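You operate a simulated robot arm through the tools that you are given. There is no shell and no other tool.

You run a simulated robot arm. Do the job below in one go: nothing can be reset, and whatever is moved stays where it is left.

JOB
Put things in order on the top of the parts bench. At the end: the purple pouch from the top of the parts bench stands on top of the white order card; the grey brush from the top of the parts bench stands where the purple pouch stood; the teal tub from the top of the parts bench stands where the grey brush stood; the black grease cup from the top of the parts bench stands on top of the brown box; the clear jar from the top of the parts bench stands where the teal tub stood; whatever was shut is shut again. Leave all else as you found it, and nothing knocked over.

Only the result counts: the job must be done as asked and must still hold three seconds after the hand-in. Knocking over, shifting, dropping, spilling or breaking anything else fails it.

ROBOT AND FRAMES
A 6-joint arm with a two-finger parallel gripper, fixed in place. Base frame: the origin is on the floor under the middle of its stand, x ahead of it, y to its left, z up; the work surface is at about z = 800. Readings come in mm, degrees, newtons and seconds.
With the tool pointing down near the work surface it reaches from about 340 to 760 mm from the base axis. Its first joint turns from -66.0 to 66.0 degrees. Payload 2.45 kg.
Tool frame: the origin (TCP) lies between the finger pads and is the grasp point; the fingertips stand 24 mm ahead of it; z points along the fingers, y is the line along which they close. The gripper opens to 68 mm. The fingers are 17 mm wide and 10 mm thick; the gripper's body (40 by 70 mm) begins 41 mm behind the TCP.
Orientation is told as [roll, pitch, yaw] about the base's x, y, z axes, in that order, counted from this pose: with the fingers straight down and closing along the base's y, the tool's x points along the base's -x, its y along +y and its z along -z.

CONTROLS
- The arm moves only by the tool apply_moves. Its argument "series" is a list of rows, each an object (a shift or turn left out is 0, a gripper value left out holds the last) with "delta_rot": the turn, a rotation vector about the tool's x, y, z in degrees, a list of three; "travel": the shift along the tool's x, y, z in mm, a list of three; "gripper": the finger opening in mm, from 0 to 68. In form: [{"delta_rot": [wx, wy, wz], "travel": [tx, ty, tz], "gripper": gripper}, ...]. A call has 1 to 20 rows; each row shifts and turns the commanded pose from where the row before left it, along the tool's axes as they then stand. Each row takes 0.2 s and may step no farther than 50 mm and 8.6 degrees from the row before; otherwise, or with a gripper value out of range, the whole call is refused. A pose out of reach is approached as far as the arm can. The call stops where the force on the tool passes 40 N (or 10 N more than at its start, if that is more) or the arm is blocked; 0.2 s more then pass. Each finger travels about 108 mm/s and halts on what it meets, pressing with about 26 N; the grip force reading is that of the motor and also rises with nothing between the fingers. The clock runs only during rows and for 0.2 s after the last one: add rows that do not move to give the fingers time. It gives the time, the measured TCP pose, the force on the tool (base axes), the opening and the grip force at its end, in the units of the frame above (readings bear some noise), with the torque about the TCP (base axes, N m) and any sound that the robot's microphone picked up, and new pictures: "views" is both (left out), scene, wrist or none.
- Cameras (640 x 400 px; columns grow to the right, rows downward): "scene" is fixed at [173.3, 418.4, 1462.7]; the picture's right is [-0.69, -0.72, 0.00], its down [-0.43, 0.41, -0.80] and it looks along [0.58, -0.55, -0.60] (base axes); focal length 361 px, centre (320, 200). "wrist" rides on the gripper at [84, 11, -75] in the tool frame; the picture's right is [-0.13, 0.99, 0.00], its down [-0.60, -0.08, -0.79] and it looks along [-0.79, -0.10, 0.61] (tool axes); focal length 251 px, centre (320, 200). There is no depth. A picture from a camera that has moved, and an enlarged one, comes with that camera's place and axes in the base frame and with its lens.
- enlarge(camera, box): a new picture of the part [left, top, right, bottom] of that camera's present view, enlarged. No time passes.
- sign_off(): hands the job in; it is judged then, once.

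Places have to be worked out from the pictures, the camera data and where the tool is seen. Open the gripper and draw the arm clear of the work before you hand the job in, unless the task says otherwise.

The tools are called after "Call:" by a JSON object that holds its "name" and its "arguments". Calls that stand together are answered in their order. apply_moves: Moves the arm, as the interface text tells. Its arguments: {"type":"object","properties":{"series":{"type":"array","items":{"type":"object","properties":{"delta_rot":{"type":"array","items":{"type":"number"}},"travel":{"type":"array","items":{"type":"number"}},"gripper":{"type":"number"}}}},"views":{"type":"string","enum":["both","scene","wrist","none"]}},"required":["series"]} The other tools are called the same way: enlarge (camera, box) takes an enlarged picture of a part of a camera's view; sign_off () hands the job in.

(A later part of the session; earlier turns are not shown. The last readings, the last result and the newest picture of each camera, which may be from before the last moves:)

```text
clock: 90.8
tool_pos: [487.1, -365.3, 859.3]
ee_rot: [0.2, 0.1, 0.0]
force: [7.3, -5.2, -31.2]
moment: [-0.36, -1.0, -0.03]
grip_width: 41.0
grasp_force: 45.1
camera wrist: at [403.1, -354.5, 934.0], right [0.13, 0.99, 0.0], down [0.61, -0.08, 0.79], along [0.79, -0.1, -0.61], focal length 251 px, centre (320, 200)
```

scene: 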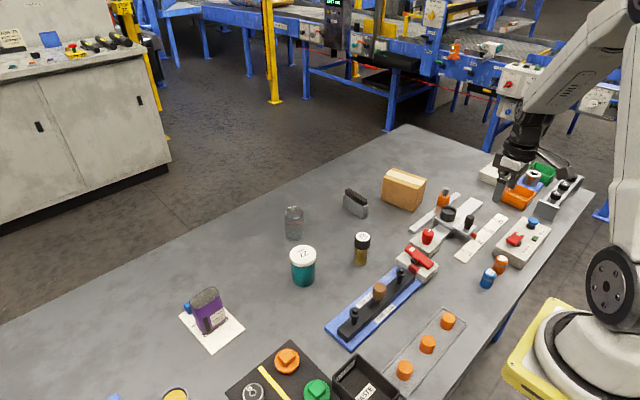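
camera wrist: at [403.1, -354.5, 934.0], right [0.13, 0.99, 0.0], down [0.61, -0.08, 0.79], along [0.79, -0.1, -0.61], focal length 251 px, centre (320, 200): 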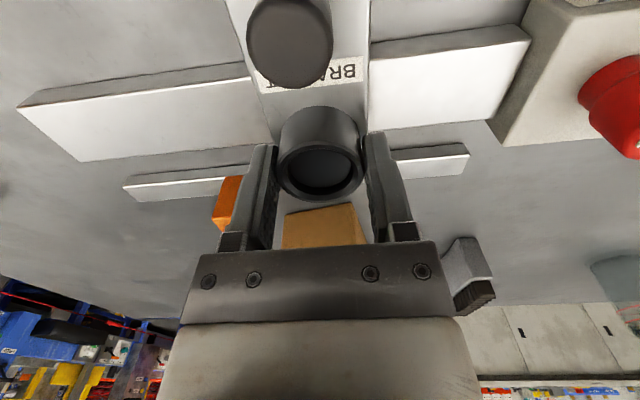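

The force climbs steeply to 31 N without any lift, so this cup is part of the bracket and not the grease cup. I'll undo the pull, release it, and look for the real one.

Call:
{"name": "apply_moves", "arguments": {"series": [{"travel": [0, 0, 0.5]}, {"travel": [0, 0, 0.5]}, {"travel": [0, 0, 0.5]}, {}], "views": "none"}}

Call:
{"name": "apply_moves", "arguments": {"series": [{"gripper": 50}, {"gripper": 68}, {}, {}], "views": "wrist"}}

Call:
{"name": "enlarge", "arguments": {"camera": "scene", "box": [410, 160, 500, 250]}}

```text
clock: 91.8
tool_pos: [486.3, -365.1, 859.4]
ee_rot: [0.1, 0.1, 0.1]
force: [5.6, 3.6, -13.7]
moment: [0.46, 0.86, -0.19]
grip_width: 40.9
grasp_force: 45.4
```

```text
clock: 92.8
tool_pos: [485.5, -364.9, 859.3]
ee_rot: [0.0, -0.1, 0.1]
force: [-0.2, 0.5, 0.4]
moment: [0.01, 0.01, -0.05]
grip_width: 68.0
grasp_force: 0.1
camera wrist: at [402.9, -354.9, 934.0], right [0.13, 0.99, 0.0], down [0.6, -0.08, 0.79], along [0.79, -0.1, -0.61], focal length 251 px, centre (320, 200)
```

wrist: 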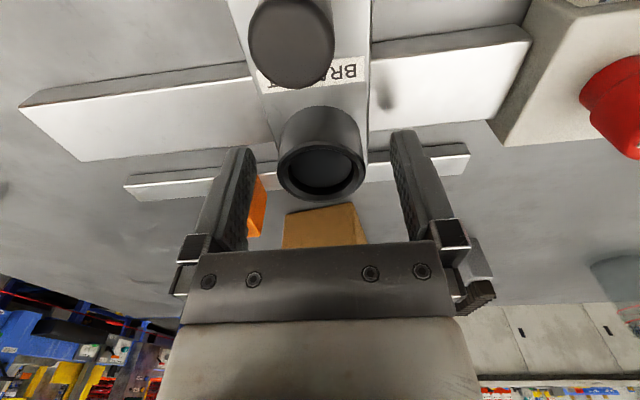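

```text
4.44 times, centred on (455, 205) of scene
camera zoom: at [173.3, 418.4, 1462.7], right [-0.69, -0.72, 0.0], down [-0.43, 0.41, -0.8], along [0.58, -0.55, -0.6], focal length 1605 px, centre (-280, 178)
```

zoom: 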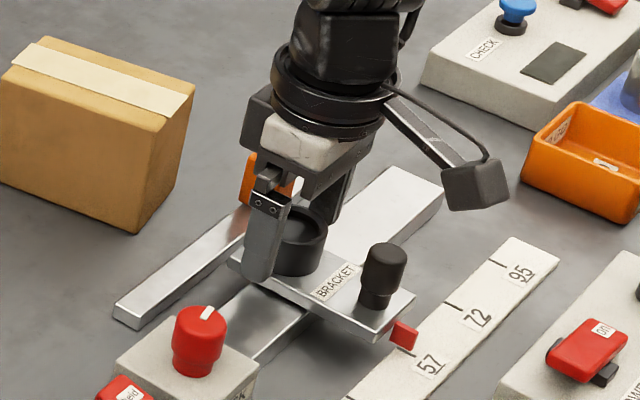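

The bracket is unmoved at the 57 mark and released. I'll rise clear and look at the rest of the bench for another black cup.

Call:
{"name": "apply_moves", "arguments": {"series": [{"travel": [0, 0, -20]}, {"travel": [0, 0, -45]}, {"travel": [0, 0, -50]}, {"travel": [0, 0, -50]}, {"travel": [0, 0, -50]}, {"travel": [20, 45, 0]}, {"travel": [20, 45, 0]}, {"travel": [20, 45, 0]}, {}], "views": "both"}}

Call:
{"name": "enlarge", "arguments": {"camera": "scene", "box": [470, 130, 600, 240]}}

Call:
{"name": "enlarge", "arguments": {"camera": "scene", "box": [400, 180, 560, 300]}}

Call:
{"name": "enlarge", "arguments": {"camera": "scene", "box": [310, 260, 480, 400]}}

Call:
{"name": "enlarge", "arguments": {"camera": "scene", "box": [200, 320, 400, 400]}}

```text
clock: 94.8
tool_pos: [425.5, -229.1, 1074.5]
ee_rot: [0.0, 0.0, -0.1]
force: [-0.2, -0.2, -0.7]
moment: [-0.01, 0.0, 0.03]
grip_width: 68.1
grasp_force: 0.0
camera wrist: at [342.6, -219.7, 1148.4], right [0.13, 0.99, 0.0], down [0.6, -0.08, 0.79], along [0.79, -0.1, -0.61], focal length 251 px, centre (320, 200)
```

scene: 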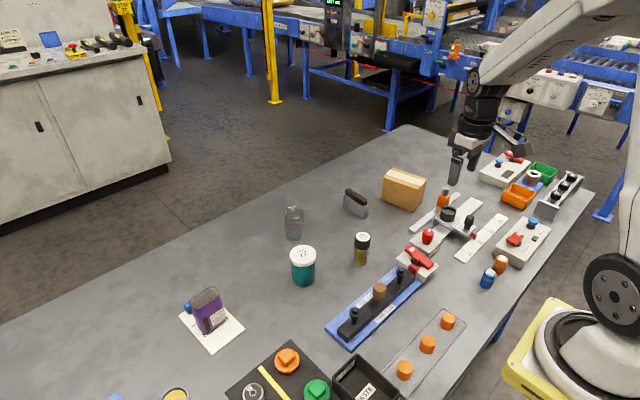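
wrist: 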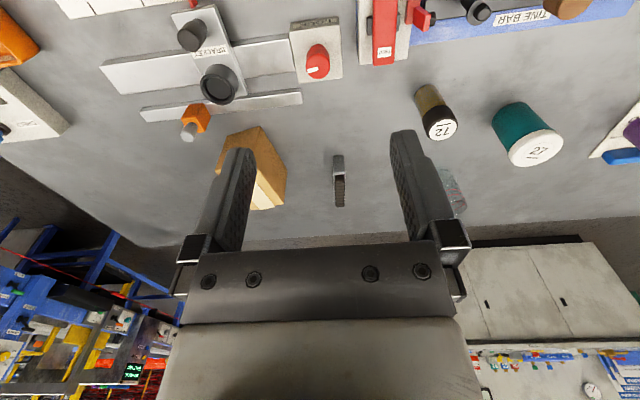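

```text
3.64 times, centred on (535, 185) of scene
camera zoom: at [173.3, 418.4, 1462.7], right [-0.69, -0.72, 0.0], down [-0.43, 0.41, -0.8], along [0.58, -0.55, -0.6], focal length 1313 px, centre (-462, 254)
```

zoom: 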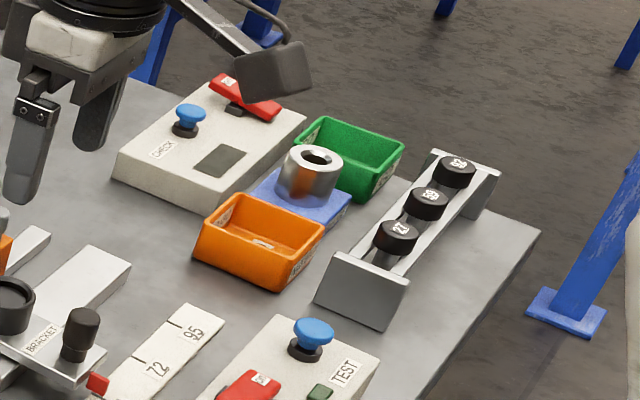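

```text
3.33 times, centred on (480, 240) of scene
camera zoom: at [173.3, 418.4, 1462.7], right [-0.69, -0.72, 0.0], down [-0.43, 0.41, -0.8], along [0.58, -0.55, -0.6], focal length 1204 px, centre (-213, 67)
```

zoom: 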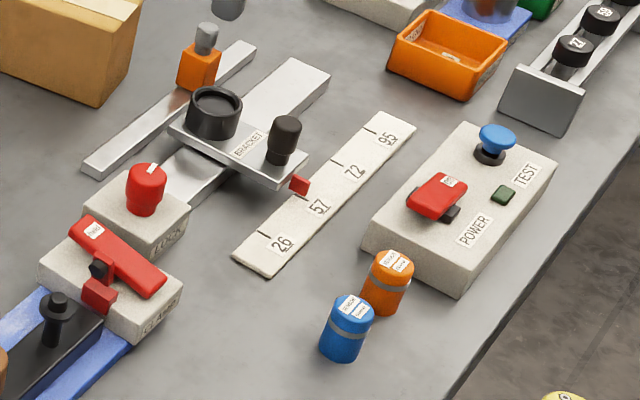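

```text
2.86 times, centred on (395, 330) of scene
camera zoom: at [173.3, 418.4, 1462.7], right [-0.69, -0.72, 0.0], down [-0.43, 0.41, -0.8], along [0.58, -0.55, -0.6], focal length 1032 px, centre (106, -171)
```

zoom: 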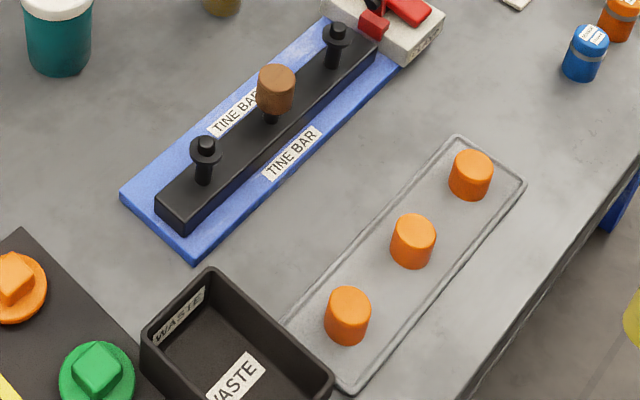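

```text
3.20 times, centred on (300, 360) of scene
camera zoom: at [173.3, 418.4, 1462.7], right [-0.69, -0.72, 0.0], down [-0.43, 0.41, -0.8], along [0.58, -0.55, -0.6], focal length 1156 px, centre (384, -312)
```

zoom: 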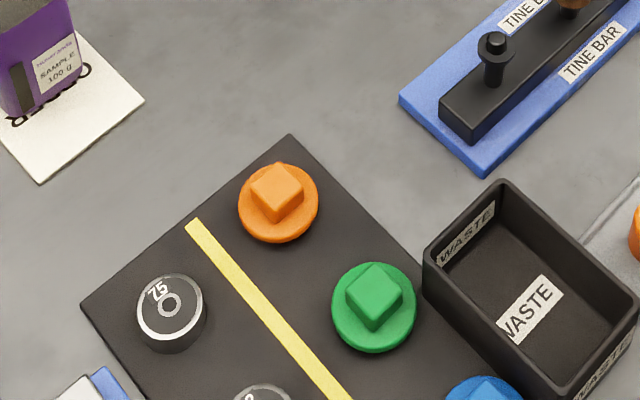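

Nothing in the scene view fits, so I'll survey the far left end of the bench (behind the press and the Ridgecoat base), which the scene camera cannot see.

Call:
{"name": "apply_moves", "arguments": {"series": [{"travel": [0, 45, -20]}, {"travel": [0, 45, -20]}, {"travel": [0, 45, -20]}, {"travel": [0, 45, -20]}, {"travel": [0, 50, 0]}, {"travel": [0, 50, 0]}, {"travel": [0, 50, 0]}, {"travel": [0, 50, 0]}, {"travel": [0, 50, 0]}, {"travel": [0, 50, 0]}, {"travel": [0, 50, 0]}, {"travel": [0, 50, 0]}, {"travel": [0, 50, 0]}, {"travel": [0, 40, 0]}, {}], "views": "wrist"}}

Call:
{"name": "enlarge", "arguments": {"camera": "wrist", "box": [330, 0, 640, 240]}}

```text
clock: 98.0
tool_pos: [426.0, 441.0, 1155.0]
ee_rot: [0.0, 0.0, 0.1]
force: [-0.1, 0.3, 0.0]
moment: [0.01, 0.0, 0.0]
grip_width: 68.0
grasp_force: 0.1
camera wrist: at [343.0, 450.7, 1230.3], right [0.13, 0.99, 0.0], down [0.6, -0.08, 0.79], along [0.79, -0.1, -0.61], focal length 251 px, centre (320, 200)
```

wrist: 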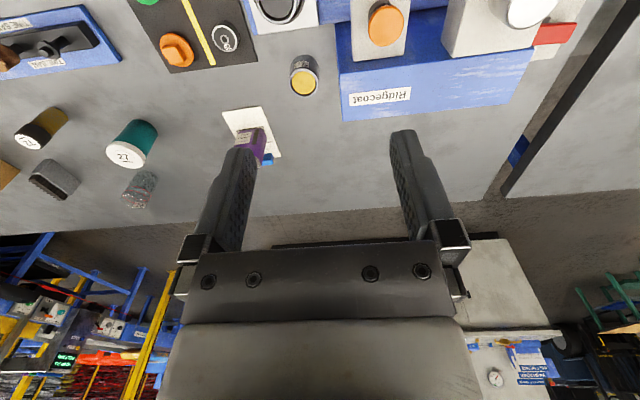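

```text
1.67 times, centred on (485, 120) of wrist
camera zoom: at [343.0, 450.7, 1230.3], right [0.13, 0.99, 0.0], down [0.6, -0.08, 0.79], along [0.79, -0.1, -0.61], focal length 419 px, centre (45, 333)
```

zoom: 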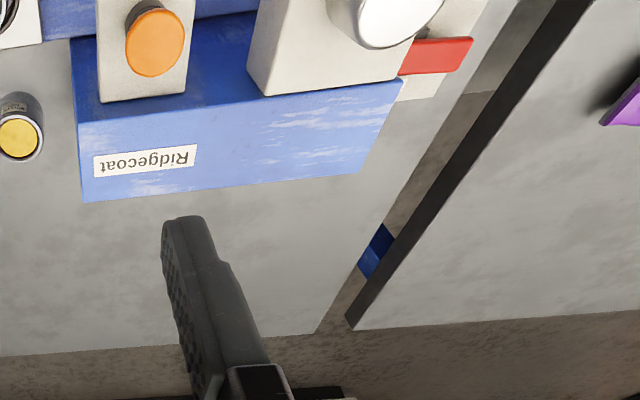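

There is a second bench to the left with something purple on it. I'll turn the camera left to look at it and at the area beside the press.

Call:
{"name": "apply_moves", "arguments": {"series": [{"delta_rot": [0, 0, -8.5]}, {"delta_rot": [0, 0, -8.5]}, {"delta_rot": [0, 0, -8.5]}, {"delta_rot": [0, 0, -8.5]}, {"delta_rot": [0, 0, -8.5]}, {}], "views": "wrist"}}

Call:
{"name": "enlarge", "arguments": {"camera": "wrist", "box": [330, 0, 640, 240]}}

Call:
{"name": "enlarge", "arguments": {"camera": "wrist", "box": [60, 0, 370, 200]}}

```text
clock: 99.4
tool_pos: [425.9, 440.7, 1154.7]
ee_rot: [0.0, 0.0, 42.5]
force: [-0.8, -0.4, 0.4]
moment: [-0.03, 0.01, -0.01]
grip_width: 67.9
grasp_force: 0.0
camera wrist: at [357.7, 390.4, 1228.7], right [-0.58, 0.82, 0.0], down [0.5, 0.35, 0.79], along [0.65, 0.46, -0.61], focal length 251 px, centre (320, 200)
```

wrist: 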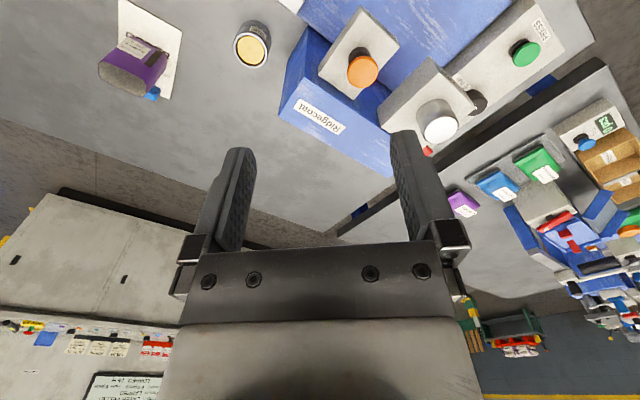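

```text
1.67 times, centred on (485, 120) of wrist
camera zoom: at [357.7, 390.4, 1228.7], right [-0.58, 0.82, 0.0], down [0.5, 0.35, 0.79], along [0.65, 0.46, -0.61], focal length 419 px, centre (45, 333)
```

zoom: 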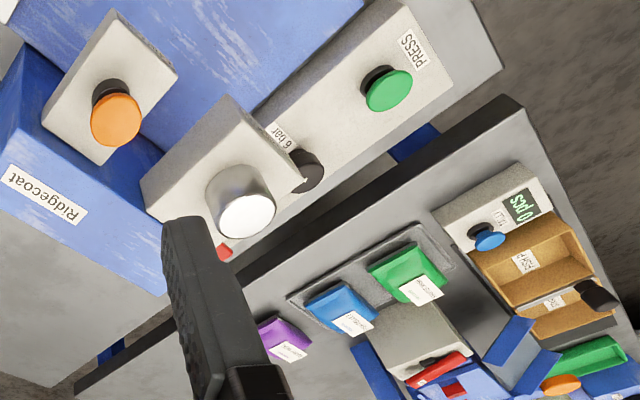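

```text
2.00 times, centred on (215, 100) of wrist
camera zoom: at [357.7, 390.4, 1228.7], right [-0.58, 0.82, 0.0], down [0.5, 0.35, 0.79], along [0.65, 0.46, -0.61], focal length 503 px, centre (530, 400)
```

zoom: 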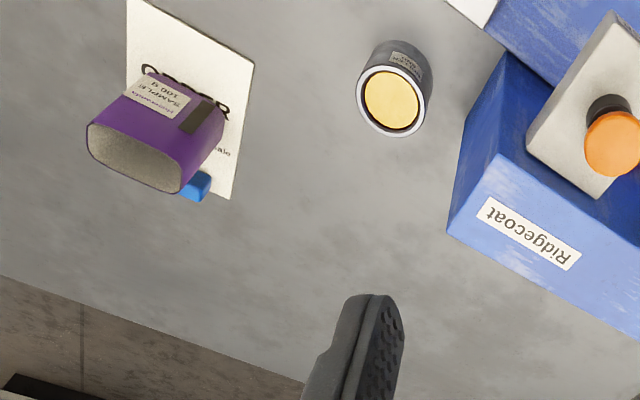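

The dark tin with yellow contents near the grease station is the only loose dark cup left. I'll move in close to read its label and judge its colour, and compare it with the piece in the carrier.

Call:
{"name": "apply_moves", "arguments": {"series": [{"delta_rot": [0, 0, 8.5]}, {"delta_rot": [0, 0, 8.5]}, {"delta_rot": [0, 0, 8.5]}, {"delta_rot": [0, 0, 8.5]}, {"delta_rot": [0, 0, 8.5], "travel": [0, 0, 30]}, {"travel": [0, -20, 40]}, {"travel": [0, -20, 40]}, {"travel": [0, 0, 40]}, {}], "views": "wrist"}}

Call:
{"name": "enlarge", "arguments": {"camera": "wrist", "box": [250, 60, 400, 200]}}

Call:
{"name": "enlarge", "arguments": {"camera": "scene", "box": [140, 350, 220, 400]}}

```text
clock: 101.4
tool_pos: [427.6, 400.3, 1003.5]
ee_rot: [-0.1, -0.1, 0.0]
force: [0.1, 0.5, 0.3]
moment: [0.02, 0.03, -0.02]
grip_width: 67.8
grasp_force: 0.1
camera wrist: at [343.6, 410.2, 1078.6], right [0.13, 0.99, 0.0], down [0.6, -0.08, 0.79], along [0.79, -0.1, -0.61], focal length 251 px, centre (320, 200)
```

wrist: 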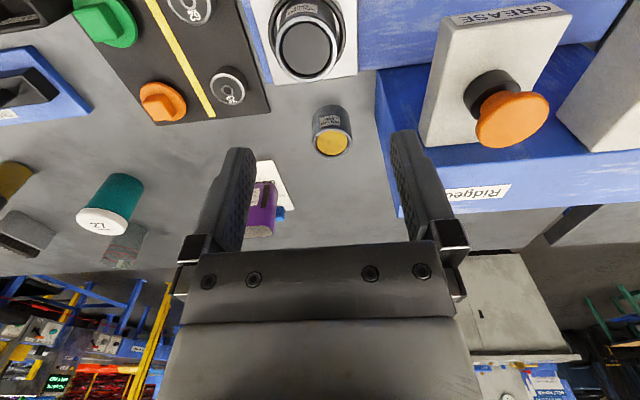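

```text
2.86 times, centred on (325, 130) of wrist
camera zoom: at [343.6, 410.2, 1078.6], right [0.13, 0.99, 0.0], down [0.6, -0.08, 0.79], along [0.79, -0.1, -0.61], focal length 718 px, centre (306, 400)
```

zoom: 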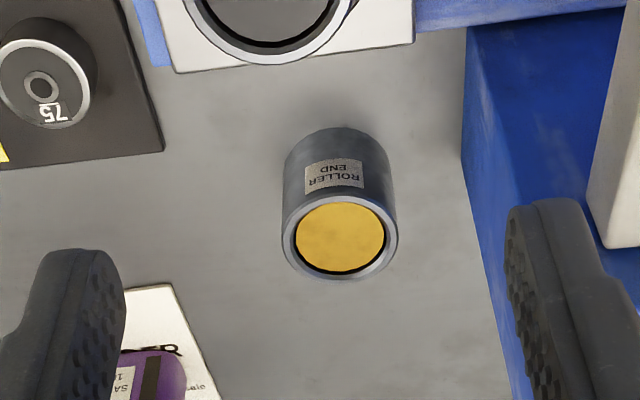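

```text
8.00 times, centred on (180, 375) of scene
camera zoom: at [173.3, 418.4, 1462.7], right [-0.69, -0.72, 0.0], down [-0.43, 0.41, -0.8], along [0.58, -0.55, -0.6], focal length 2889 px, centre (1440, -1200)
```

zoom: 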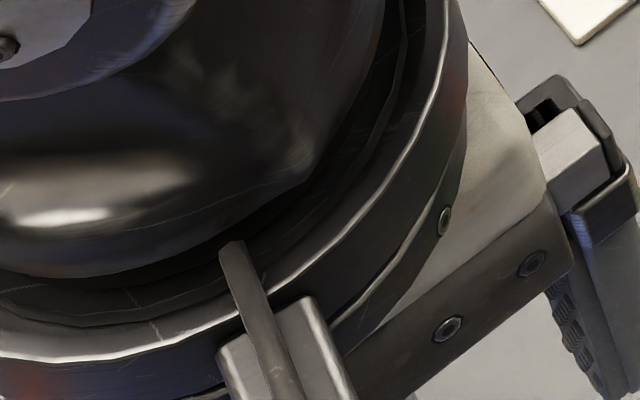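

The tin is a grey steel "ROLLER END", so it isn't the grease cup either. I'll look at the carrier piece closely, and then at the two small labelled cups near the robot.

Call:
{"name": "enlarge", "arguments": {"camera": "wrist", "box": [240, 0, 380, 90]}}

Call:
{"name": "apply_moves", "arguments": {"series": [{"travel": [0, 0, -40]}, {"travel": [0, -40, -30]}, {"travel": [0, -50, 0]}, {"travel": [0, -50, 0]}, {"travel": [0, -50, 0]}, {"travel": [0, -50, 0]}, {"travel": [0, -50, 0]}, {"travel": [0, -50, 0]}, {"travel": [0, -50, 0]}, {"travel": [0, -50, 0]}, {"travel": [0, -50, 0]}, {"travel": [0, -50, 0]}, {"travel": [0, -50, 0]}, {"travel": [0, -50, 0]}, {"delta_rot": [0, 8, 0]}, {"delta_rot": [0, 8, 0]}, {"delta_rot": [0, 8, 0]}, {"delta_rot": [0, 8, 0]}, {}], "views": "both"}}

```text
4.44 times, centred on (310, 45) of wrist
camera zoom: at [343.6, 410.2, 1078.6], right [0.13, 0.99, 0.0], down [0.6, -0.08, 0.79], along [0.79, -0.1, -0.61], focal length 1118 px, centre (364, 889)
```

zoom: 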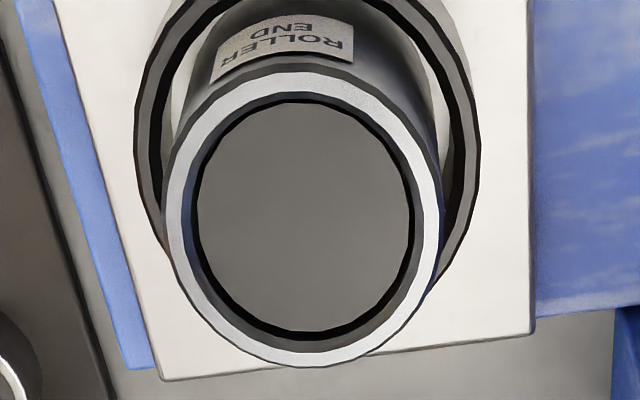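

```text
clock: 105.4
tool_pos: [426.8, -237.9, 1074.7]
ee_rot: [-0.1, 32.1, 0.1]
force: [-0.1, -0.3, -0.4]
moment: [-0.03, 0.02, 0.0]
grip_width: 67.9
grasp_force: 0.1
camera wrist: at [395.8, -229.4, 1182.5], right [0.11, 0.99, -0.07], down [0.93, -0.08, 0.35], along [0.34, -0.1, -0.93], focal length 251 px, centre (320, 200)
```

scene: 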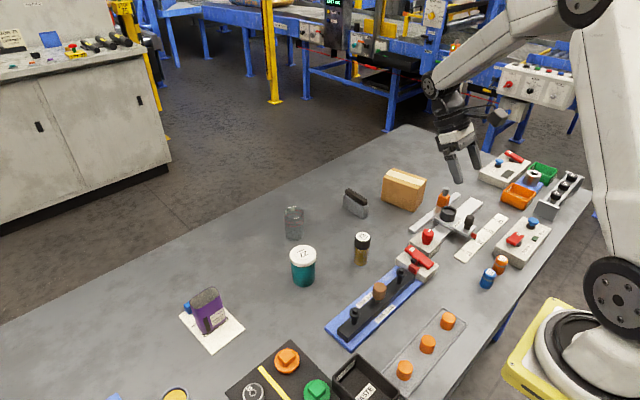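
wrist: 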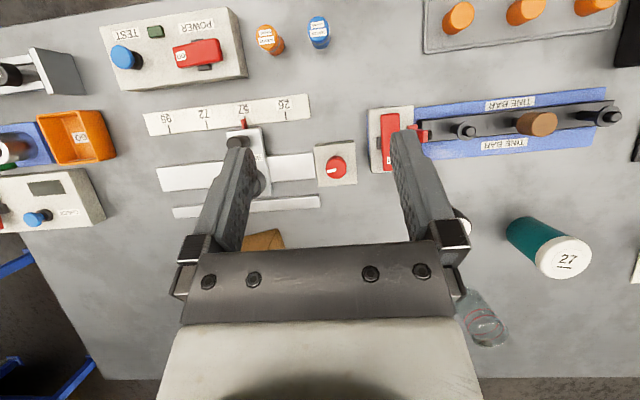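

Call:
{"name": "enlarge", "arguments": {"camera": "wrist", "box": [240, 0, 350, 70]}}

Call:
{"name": "enlarge", "arguments": {"camera": "wrist", "box": [0, 0, 240, 240]}}

Call:
{"name": "enlarge", "arguments": {"camera": "scene", "box": [340, 220, 390, 280]}}

Call:
{"name": "enlarge", "arguments": {"camera": "scene", "box": [470, 240, 530, 300]}}

```text
5.71 times, centred on (295, 35) of wrist
camera zoom: at [395.8, -229.4, 1182.5], right [0.11, 0.99, -0.07], down [0.93, -0.08, 0.35], along [0.34, -0.1, -0.93], focal length 1437 px, centre (463, 1143)
```

zoom: 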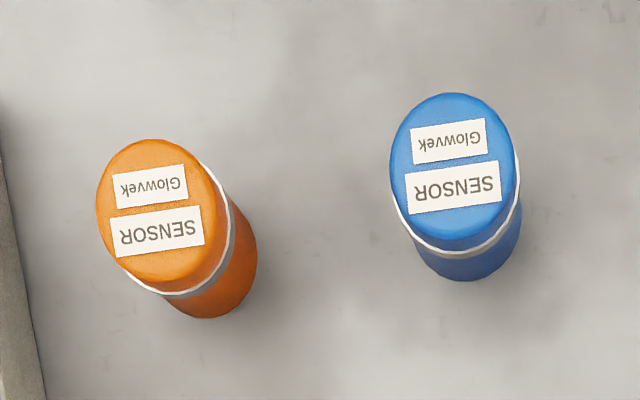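

```text
1.67 times, centred on (120, 120) of wrist
camera zoom: at [395.8, -229.4, 1182.5], right [0.11, 0.99, -0.07], down [0.93, -0.08, 0.35], along [0.34, -0.1, -0.93], focal length 419 px, centre (653, 333)
```

zoom: 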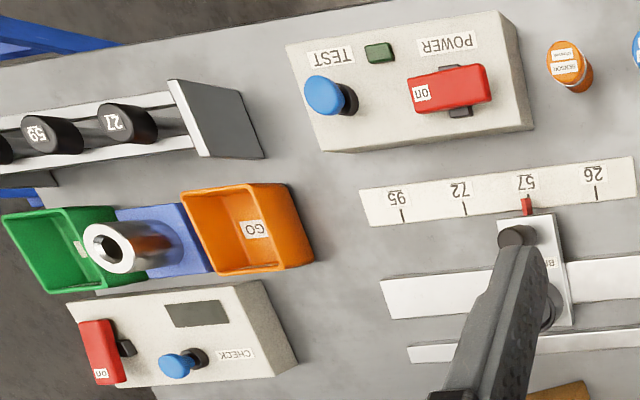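

```text
6.67 times, centred on (365, 250) of scene
camera zoom: at [173.3, 418.4, 1462.7], right [-0.69, -0.72, 0.0], down [-0.43, 0.41, -0.8], along [0.58, -0.55, -0.6], focal length 2408 px, centre (20, -133)
```

zoom: 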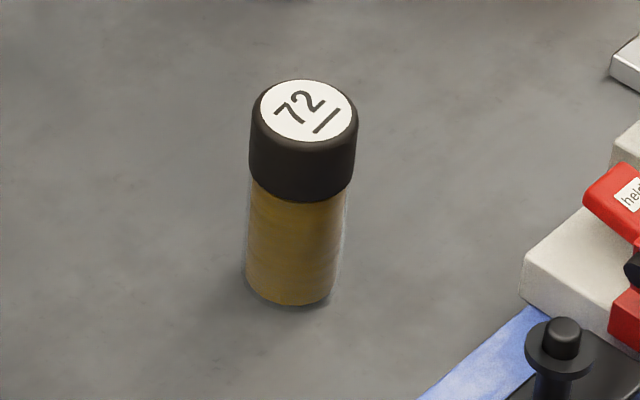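

```text
6.67 times, centred on (500, 270) of scene
camera zoom: at [173.3, 418.4, 1462.7], right [-0.69, -0.72, 0.0], down [-0.43, 0.41, -0.8], along [0.58, -0.55, -0.6], focal length 2408 px, centre (-880, -267)
```

zoom: 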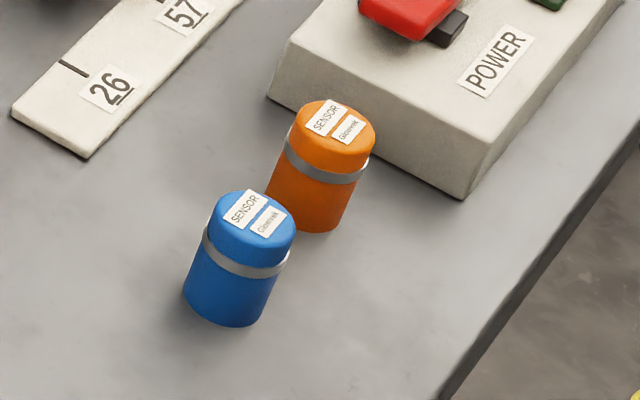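

The small cups are "SENSOR" pieces. The piece marked 72 is a clear cup filled with amber grease under a black cap, and it is the only loose item left that fits "black grease cup". I'll level the tool and measure it.

Call:
{"name": "apply_moves", "arguments": {"series": [{"delta_rot": [0, -8, 0]}, {"delta_rot": [0, -8, 0]}, {"delta_rot": [0, -8, 0]}, {"delta_rot": [0, -8, 0]}, {"travel": [3, 38, 18]}, {"travel": [3, 38, 18]}, {"travel": [3, 38, 18]}, {"travel": [3, 38, 18]}, {}], "views": "both"}}

Call:
{"name": "enlarge", "arguments": {"camera": "wrist", "box": [230, 70, 410, 240]}}

```text
clock: 107.4
tool_pos: [414.2, -86.2, 1003.0]
ee_rot: [0.1, 0.1, 0.1]
force: [0.2, -0.6, 0.1]
moment: [0.0, 0.0, 0.0]
grip_width: 68.2
grasp_force: 0.1
camera wrist: at [330.7, -76.3, 1077.1], right [0.13, 0.99, 0.0], down [0.6, -0.08, 0.79], along [0.79, -0.1, -0.61], focal length 251 px, centre (320, 200)
```

scene: 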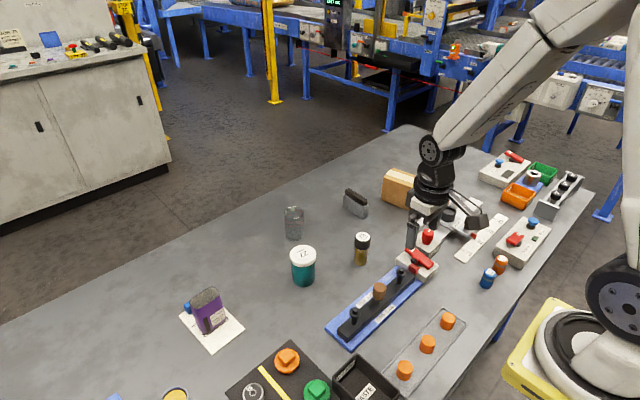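
wrist: 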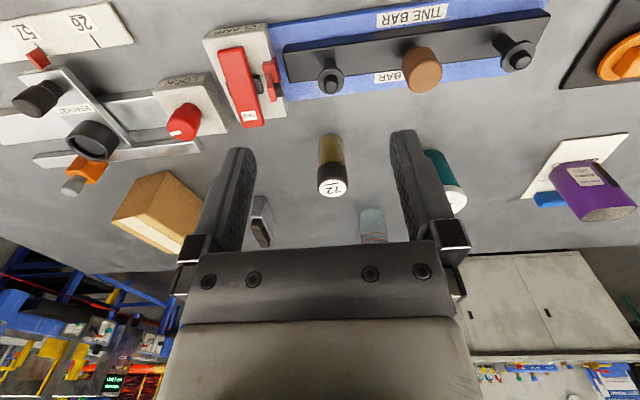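

```text
2.35 times, centred on (320, 155) of wrist
camera zoom: at [330.7, -76.3, 1077.1], right [0.13, 0.99, 0.0], down [0.6, -0.08, 0.79], along [0.79, -0.1, -0.61], focal length 592 px, centre (320, 306)
```

zoom: 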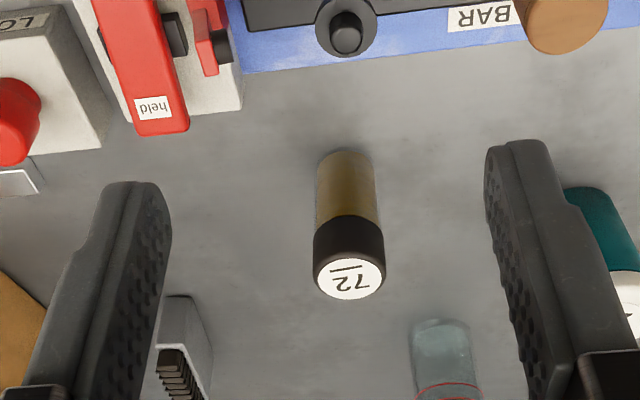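

The grease cup reads as about 38 mm across its cap (z 853–881), centred near (563,-90). I'll go above it and check.

Call:
{"name": "apply_moves", "arguments": {"series": [{"travel": [-49.3, -1, 0]}, {"travel": [-49.3, -1, 0]}, {"travel": [-49.3, -1, 0]}, {"travel": [0, 0, 40]}, {"travel": [0, 0, 40]}, {}], "views": "wrist"}}

Call:
{"name": "enlarge", "arguments": {"camera": "wrist", "box": [220, 20, 420, 200]}}

Call:
{"name": "enlarge", "arguments": {"camera": "scene", "box": [310, 180, 420, 280]}}

```text
clock: 108.8
tool_pos: [561.6, -90.2, 921.9]
ee_rot: [-0.1, 0.0, 0.1]
force: [-0.2, -0.9, -0.7]
moment: [0.02, 0.01, -0.03]
grip_width: 68.2
grasp_force: 0.0
camera wrist: at [478.6, -80.5, 996.9], right [0.13, 0.99, 0.0], down [0.6, -0.08, 0.79], along [0.79, -0.1, -0.61], focal length 251 px, centre (320, 200)
```

wrist: 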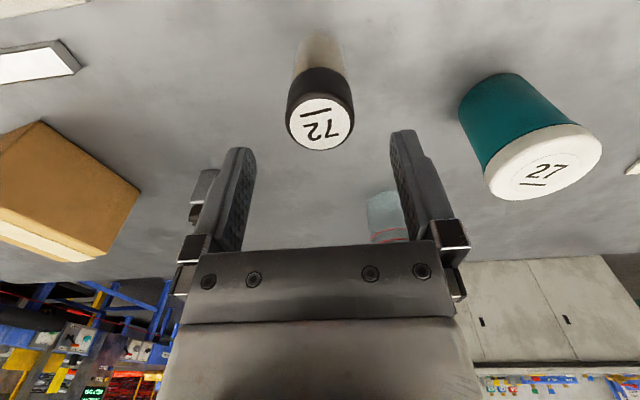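

```text
2.22 times, centred on (320, 110) of wrist
camera zoom: at [478.6, -80.5, 996.9], right [0.13, 0.99, 0.0], down [0.6, -0.08, 0.79], along [0.79, -0.1, -0.61], focal length 559 px, centre (320, 400)
```

zoom: 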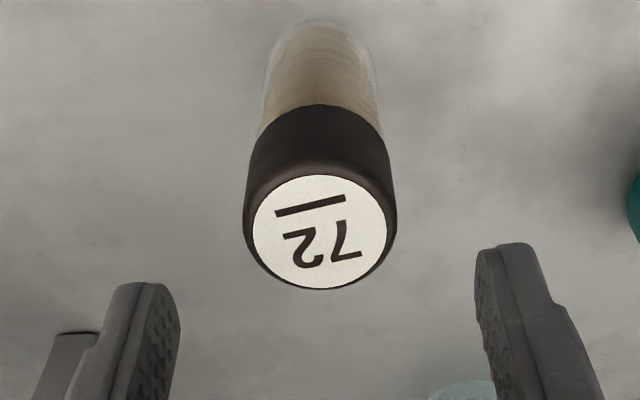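

```text
4.00 times, centred on (365, 230) of scene
camera zoom: at [173.3, 418.4, 1462.7], right [-0.69, -0.72, 0.0], down [-0.43, 0.41, -0.8], along [0.58, -0.55, -0.6], focal length 1445 px, centre (140, 80)
```

zoom: 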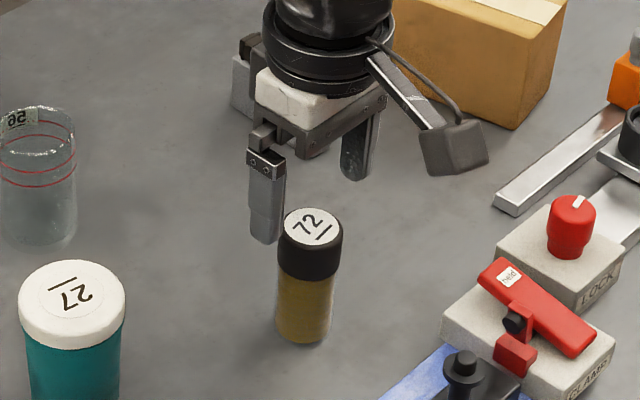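

The cap centre reads (561.5,-91.4), directly under the TCP. I'll descend so the pads centre on the cap, and close.

Call:
{"name": "apply_moves", "arguments": {"series": [{"travel": [0.7, 0, 20]}, {"travel": [0, 0, 20]}, {"travel": [0, 0, 16]}, {}, {"gripper": 50}, {"gripper": 25}, {}, {}], "views": "wrist"}}

Call:
{"name": "enlarge", "arguments": {"camera": "wrist", "box": [220, 60, 420, 250]}}

Call:
{"name": "enlarge", "arguments": {"camera": "scene", "box": [310, 180, 420, 280]}}

```text
clock: 110.6
tool_pos: [562.5, -90.0, 866.4]
ee_rot: [-0.1, 0.0, 0.0]
force: [-0.8, -0.5, -0.1]
moment: [0.01, 0.04, 0.0]
grip_width: 36.9
grasp_force: 25.7
camera wrist: at [478.4, -80.5, 941.0], right [0.13, 0.99, 0.0], down [0.6, -0.08, 0.79], along [0.79, -0.1, -0.61], focal length 251 px, centre (320, 200)
```

wrist: 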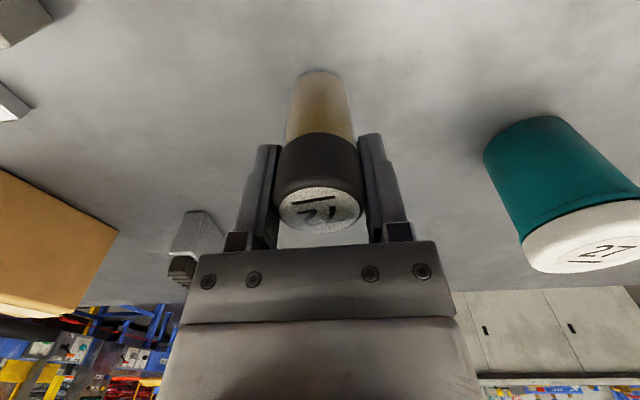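

```text
2.11 times, centred on (320, 155) of wrist
camera zoom: at [478.4, -80.5, 941.0], right [0.13, 0.99, 0.0], down [0.6, -0.08, 0.79], along [0.79, -0.1, -0.61], focal length 529 px, centre (320, 295)
```

zoom: 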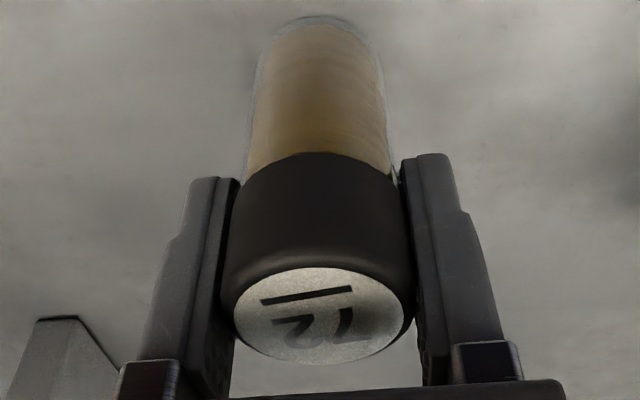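

```text
4.00 times, centred on (365, 230) of scene
camera zoom: at [173.3, 418.4, 1462.7], right [-0.69, -0.72, 0.0], down [-0.43, 0.41, -0.8], along [0.58, -0.55, -0.6], focal length 1445 px, centre (140, 80)
```

zoom: 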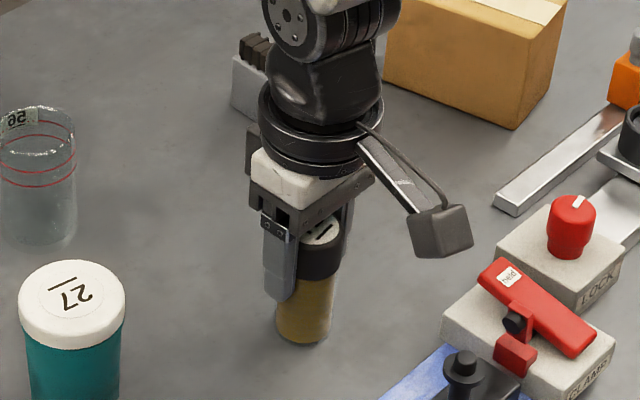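

Gripped at 36.9 mm. I'll lift gently by a few millimetres and verify it comes up whole.

Call:
{"name": "apply_moves", "arguments": {"series": [{"travel": [0, 0, -1]}, {"travel": [0, 0, -2]}, {"travel": [0, 0, -2]}, {"travel": [0, 0, -2]}, {"travel": [0, 0, -3]}, {"travel": [0, 0, -2]}, {}, {}, {}], "views": "wrist"}}

Call:
{"name": "enlarge", "arguments": {"camera": "wrist", "box": [220, 60, 420, 250]}}

Call:
{"name": "enlarge", "arguments": {"camera": "scene", "box": [310, 180, 420, 280]}}

```text
clock: 112.6
tool_pos: [563.1, -89.8, 879.0]
ee_rot: [0.0, 0.1, 0.1]
force: [-0.5, 0.3, -1.6]
moment: [0.0, 0.0, 0.01]
grip_width: 37.1
grasp_force: 26.2
camera wrist: at [478.3, -80.8, 953.0], right [0.13, 0.99, 0.0], down [0.6, -0.08, 0.79], along [0.79, -0.1, -0.61], focal length 251 px, centre (320, 200)
```

wrist: 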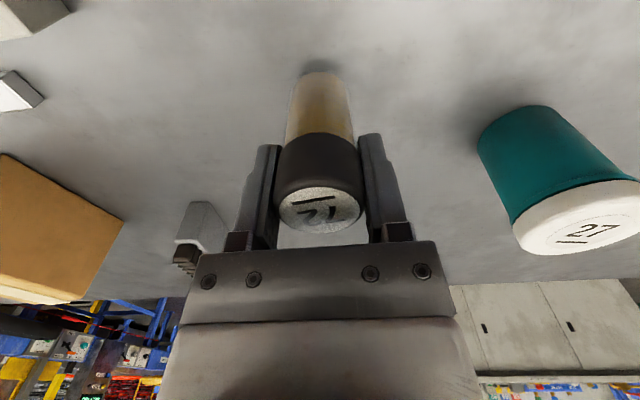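

```text
2.11 times, centred on (320, 155) of wrist
camera zoom: at [478.3, -80.8, 953.0], right [0.13, 0.99, 0.0], down [0.6, -0.08, 0.79], along [0.79, -0.1, -0.61], focal length 529 px, centre (320, 295)
```

zoom: 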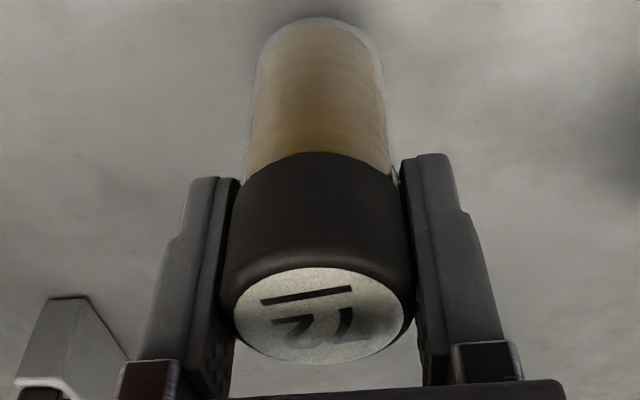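

```text
4.00 times, centred on (365, 230) of scene
camera zoom: at [173.3, 418.4, 1462.7], right [-0.69, -0.72, 0.0], down [-0.43, 0.41, -0.8], along [0.58, -0.55, -0.6], focal length 1445 px, centre (140, 80)
```

zoom: 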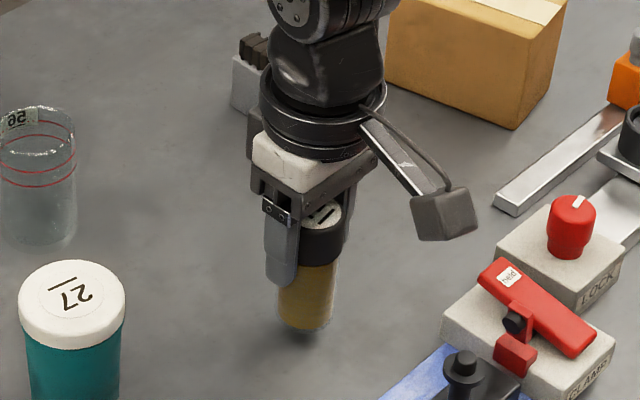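

It rises whole and hangs steadily. I'll lift slowly to carrying height above the box.

Call:
{"name": "apply_moves", "arguments": {"series": [{"travel": [0, 0, -2]}, {"travel": [0, 0, -4]}, {"travel": [0, 0, -5]}, {"travel": [0, 0, -5]}, {"travel": [0, 0, -5]}, {"travel": [0, 0, -5]}, {"travel": [0, 0, -5]}, {"travel": [0, 0, -5]}, {"travel": [0, 0, -5]}, {"travel": [0, 0, -5]}, {"travel": [0, 0, -5]}, {"travel": [0, 0, -5]}, {"travel": [0, 0, -5]}, {"travel": [0, 0, -5]}, {"travel": [0, 0, -5]}, {"travel": [0, 0, -5]}, {"travel": [0, 0, -5]}, {"travel": [0, 0, -4]}, {"travel": [0, 0, -2]}, {}], "views": "wrist"}}

```text
clock: 116.8
tool_pos: [562.5, -89.5, 964.7]
ee_rot: [0.0, 0.1, 0.0]
force: [0.8, -0.1, -1.4]
moment: [-0.01, -0.01, -0.02]
grip_width: 37.0
grasp_force: 26.2
camera wrist: at [478.0, -80.7, 1039.9], right [0.13, 0.99, 0.0], down [0.6, -0.08, 0.79], along [0.79, -0.1, -0.61], focal length 251 px, centre (320, 200)
```

wrist: 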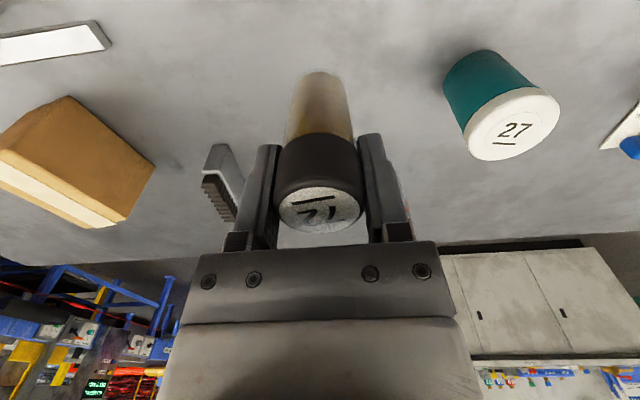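

Holding steady. I'll carry it slowly toward the box top centre (643,-371), rising a few millimetres on the way.

Call:
{"name": "apply_moves", "arguments": {"series": [{"travel": [-0.56, -1.92, 0]}, {"travel": [-1.11, -3.84, -0.5]}, {"travel": [-2.23, -7.68, -0.5]}, {"travel": [-2.23, -7.68, -0.5]}, {"travel": [-2.23, -7.68, -0.5]}, {"travel": [-2.23, -7.68, -0.5]}, {"travel": [-2.23, -7.68, -0.5]}, {"travel": [-2.23, -7.68, -0.5]}, {"travel": [-2.23, -7.68, -0.5]}, {"travel": [-2.23, -7.68, -0.5]}, {"travel": [-2.23, -7.68, -0.5]}, {"travel": [-2.23, -7.68, -0.5]}, {"travel": [-2.23, -7.68, -0.5]}, {"travel": [-2.23, -7.68, -0.5]}, {"travel": [-2.23, -7.68, -0.5]}, {"travel": [-2.23, -7.68, -0.5]}, {"travel": [-2.23, -7.68, -0.5]}, {"travel": [-2.23, -7.68, -0.5]}, {"travel": [-1.11, -3.84, 0]}, {"travel": [-0.56, -1.92, 0]}], "views": "wrist"}}

```text
clock: 121.0
tool_pos: [600.8, -225.1, 973.5]
ee_rot: [0.0, 0.0, 0.1]
force: [-0.8, -0.7, -1.5]
moment: [-0.03, 0.0, -0.01]
grip_width: 36.9
grasp_force: 25.8
camera wrist: at [516.8, -215.3, 1047.9], right [0.13, 0.99, 0.0], down [0.6, -0.08, 0.79], along [0.79, -0.1, -0.61], focal length 251 px, centre (320, 200)
```

wrist: 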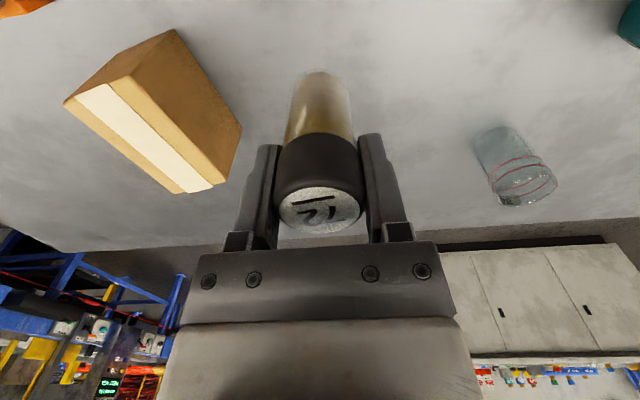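

Call:
{"name": "apply_moves", "arguments": {"series": [{"travel": [-0.56, -1.92, 0]}, {"travel": [-1.11, -3.84, 0]}, {"travel": [-2.43, -8.34, 0]}, {"travel": [-2.43, -8.34, 0]}, {"travel": [-2.43, -8.34, 0]}, {"travel": [-2.43, -8.34, 0]}, {"travel": [-2.43, -8.34, 0]}, {"travel": [-2.43, -8.34, 0]}, {"travel": [-2.43, -8.34, 0]}, {"travel": [-2.43, -8.34, 0]}, {"travel": [-2.43, -8.34, 0]}, {"travel": [-2.43, -8.34, 0]}, {"travel": [-2.43, -8.34, 0]}, {"travel": [-2.43, -8.34, 0]}, {"travel": [-2.43, -8.34, 0]}, {"travel": [-2.43, -8.34, 0]}, {"travel": [-2.43, -8.34, 0]}, {"travel": [-2.43, -8.34, 0]}, {"travel": [-1.11, -3.84, 0]}, {"travel": [-0.56, -1.92, 0]}], "views": "both"}}

Call:
{"name": "enlarge", "arguments": {"camera": "wrist", "box": [220, 20, 420, 240]}}

Call:
{"name": "enlarge", "arguments": {"camera": "scene", "box": [350, 120, 460, 220]}}

```text
clock: 125.2
tool_pos: [642.8, -368.2, 973.1]
ee_rot: [0.0, 0.0, 0.0]
force: [-0.3, -0.2, -1.0]
moment: [0.0, -0.02, 0.0]
grip_width: 37.1
grasp_force: 25.9
camera wrist: at [558.5, -359.7, 1048.0], right [0.13, 0.99, 0.0], down [0.6, -0.08, 0.79], along [0.79, -0.1, -0.61], focal length 251 px, centre (320, 200)
```

scene: 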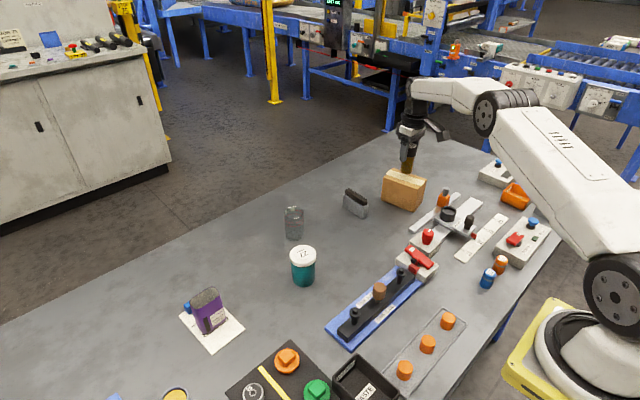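
wrist: 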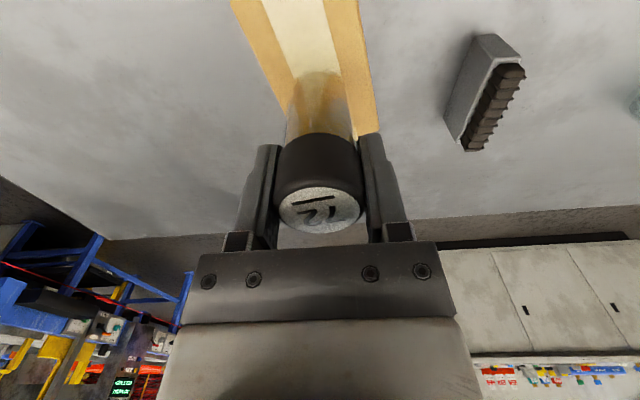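

```text
1.82 times, centred on (320, 130) of wrist
camera zoom: at [558.5, -359.7, 1048.0], right [0.13, 0.99, 0.0], down [0.6, -0.08, 0.79], along [0.79, -0.1, -0.61], focal length 457 px, centre (320, 327)
```

zoom: 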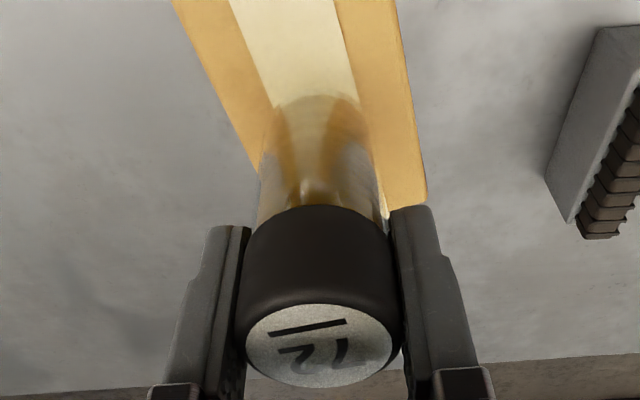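

```text
4.00 times, centred on (405, 170) of scene
camera zoom: at [173.3, 418.4, 1462.7], right [-0.69, -0.72, 0.0], down [-0.43, 0.41, -0.8], along [0.58, -0.55, -0.6], focal length 1445 px, centre (-20, 320)
```

zoom: 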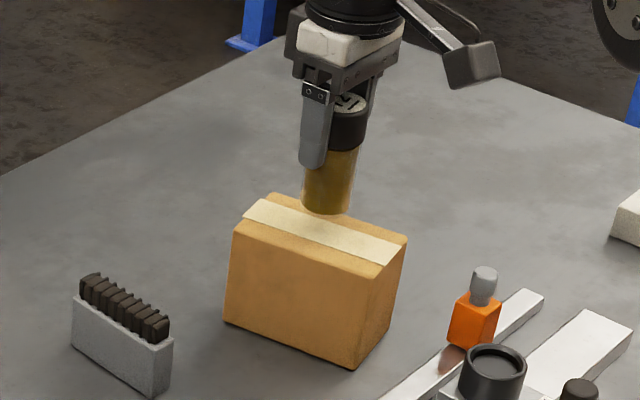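

The cup is over the middle of the box top, about 27 mm up. I'll lower it slowly.

Call:
{"name": "apply_moves", "arguments": {"series": [{"travel": [0, 0, 1.5]}, {"travel": [0, 0, 3]}, {"travel": [0, 0, 3]}, {"travel": [0, 0, 3]}, {"travel": [0, 0, 3]}, {"travel": [0, 0, 3]}, {"travel": [0, 0, 3]}, {"travel": [0, 0, 2]}, {}], "views": "wrist"}}

Call:
{"name": "enlarge", "arguments": {"camera": "scene", "box": [350, 120, 460, 220]}}

```text
clock: 127.2
tool_pos: [641.5, -368.3, 952.1]
ee_rot: [0.0, 0.0, 0.0]
force: [-0.4, 0.7, -1.0]
moment: [0.03, -0.01, -0.03]
grip_width: 36.7
grasp_force: 25.8
camera wrist: at [558.5, -359.8, 1026.5], right [0.13, 0.99, 0.0], down [0.6, -0.08, 0.79], along [0.79, -0.1, -0.61], focal length 251 px, centre (320, 200)
```

wrist: 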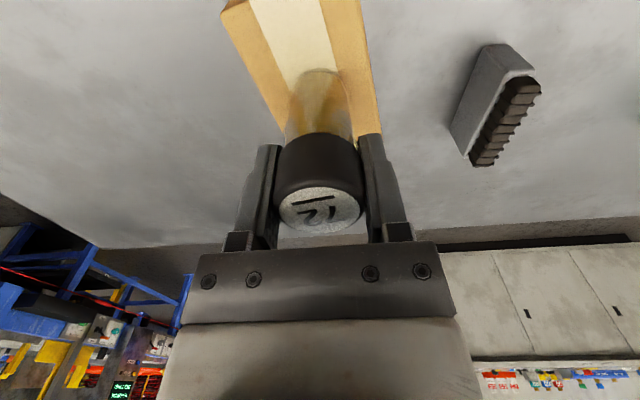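

```text
4.00 times, centred on (405, 170) of scene
camera zoom: at [173.3, 418.4, 1462.7], right [-0.69, -0.72, 0.0], down [-0.43, 0.41, -0.8], along [0.58, -0.55, -0.6], focal length 1445 px, centre (-20, 320)
```

zoom: 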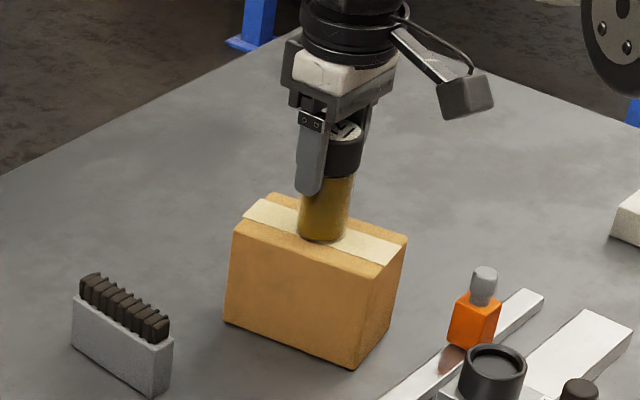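

About 5 mm to go. I'll step down with force checks.

Call:
{"name": "apply_moves", "arguments": {"series": [{"travel": [0, 0, 1]}, {"travel": [0, 0, 1]}, {"travel": [0, 0, 1]}, {}], "views": "none"}}

Call:
{"name": "apply_moves", "arguments": {"series": [{"travel": [0, 0, 1]}, {}], "views": "none"}}

Call:
{"name": "apply_moves", "arguments": {"series": [{"travel": [0, 0, 0.7]}, {}], "views": "none"}}

```text
clock: 128.2
tool_pos: [642.2, -369.1, 951.3]
ee_rot: [-0.1, -0.1, 0.0]
force: [-4.2, 2.1, 16.3]
moment: [0.23, 0.43, 0.01]
grip_width: 36.7
grasp_force: 25.7
```

```text
clock: 128.8
tool_pos: [643.1, -370.0, 951.4]
ee_rot: [-0.2, -0.4, 0.0]
force: [-1.5, -0.9, 23.5]
moment: [0.08, 0.17, -0.1]
grip_width: 37.1
grasp_force: 26.1
```

```text
clock: 129.4
tool_pos: [643.3, -369.2, 950.3]
ee_rot: [-0.2, -0.3, 0.0]
force: [0.1, -1.2, 24.4]
moment: [0.07, 0.04, -0.09]
grip_width: 36.7
grasp_force: 26.1
```

The box top is slightly higher than I reckoned and the press is 24 N. I'll back up a little to unload before releasing.

Call:
{"name": "apply_moves", "arguments": {"series": [{"travel": [0, 0, -0.6]}, {}], "views": "none"}}

Call:
{"name": "apply_moves", "arguments": {"series": [{"travel": [0, 0, -0.5]}, {}], "views": "wrist"}}

```text
clock: 130.0
tool_pos: [642.8, -369.2, 951.0]
ee_rot: [-0.2, -0.2, 0.1]
force: [2.5, -2.2, 19.5]
moment: [-0.04, -0.23, -0.03]
grip_width: 36.9
grasp_force: 26.0
```

```text
clock: 130.6
tool_pos: [643.4, -369.0, 949.8]
ee_rot: [-0.1, -0.3, 0.0]
force: [5.0, -2.6, 17.9]
moment: [-0.03, -0.34, -0.08]
grip_width: 37.0
grasp_force: 26.4
camera wrist: at [558.9, -359.4, 1024.5], right [0.13, 0.99, 0.0], down [0.6, -0.08, 0.8], along [0.79, -0.1, -0.61], focal length 251 px, centre (320, 200)
```

wrist: 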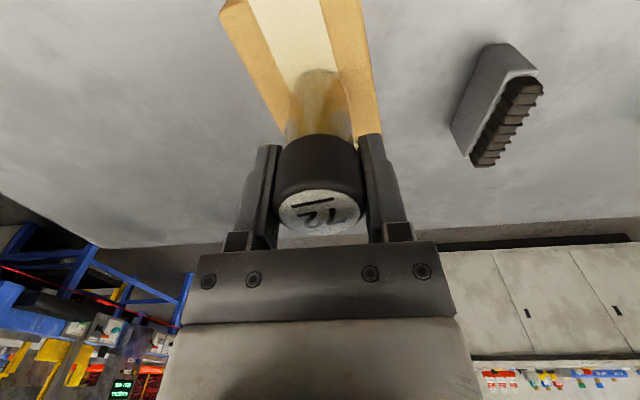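

Call:
{"name": "apply_moves", "arguments": {"series": [{"travel": [0, 0, -0.6]}, {}], "views": "none"}}

```text
clock: 131.2
tool_pos: [642.7, -368.5, 950.9]
ee_rot: [-0.1, -0.1, 0.0]
force: [5.0, -2.5, 16.0]
moment: [-0.04, -0.4, -0.05]
grip_width: 37.2
grasp_force: 26.0
```

Call:
{"name": "apply_moves", "arguments": {"series": [{"travel": [0, 0, -0.6]}, {}], "views": "none"}}

Call:
{"name": "enlarge", "arguments": {"camera": "scene", "box": [350, 120, 460, 220]}}

```text
clock: 131.8
tool_pos: [641.0, -369.3, 951.4]
ee_rot: [0.0, -0.1, 0.0]
force: [4.3, -0.3, 15.5]
moment: [-0.05, -0.35, -0.02]
grip_width: 36.9
grasp_force: 25.3
```

```text
4.00 times, centred on (405, 170) of scene
camera zoom: at [173.1, 418.5, 1462.7], right [-0.69, -0.72, 0.0], down [-0.43, 0.41, -0.8], along [0.58, -0.55, -0.6], focal length 1445 px, centre (-20, 320)
```

zoom: 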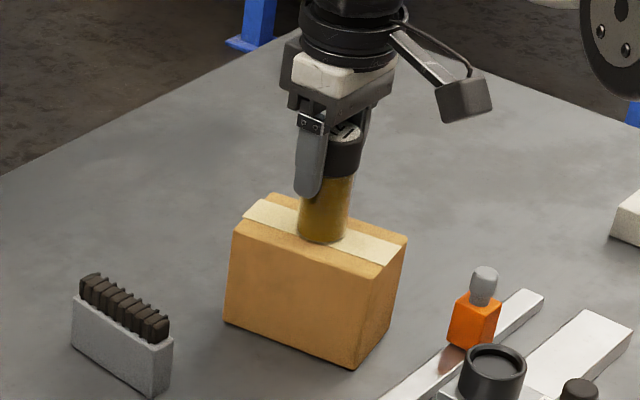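

Call:
{"name": "apply_moves", "arguments": {"series": [{"travel": [0, 0, -0.6]}, {}], "views": "none"}}

Call:
{"name": "apply_moves", "arguments": {"series": [{"travel": [0, 0, -0.5]}, {}], "views": "none"}}

```text
clock: 132.4
tool_pos: [640.8, -368.5, 950.5]
ee_rot: [0.0, 0.0, 0.0]
force: [4.1, -0.6, 9.2]
moment: [-0.05, -0.31, -0.01]
grip_width: 36.7
grasp_force: 25.9
```

```text
clock: 133.0
tool_pos: [642.6, -369.5, 950.6]
ee_rot: [0.1, 0.1, 0.0]
force: [2.5, -0.6, 4.6]
moment: [0.01, -0.23, 0.01]
grip_width: 36.9
grasp_force: 26.5
```

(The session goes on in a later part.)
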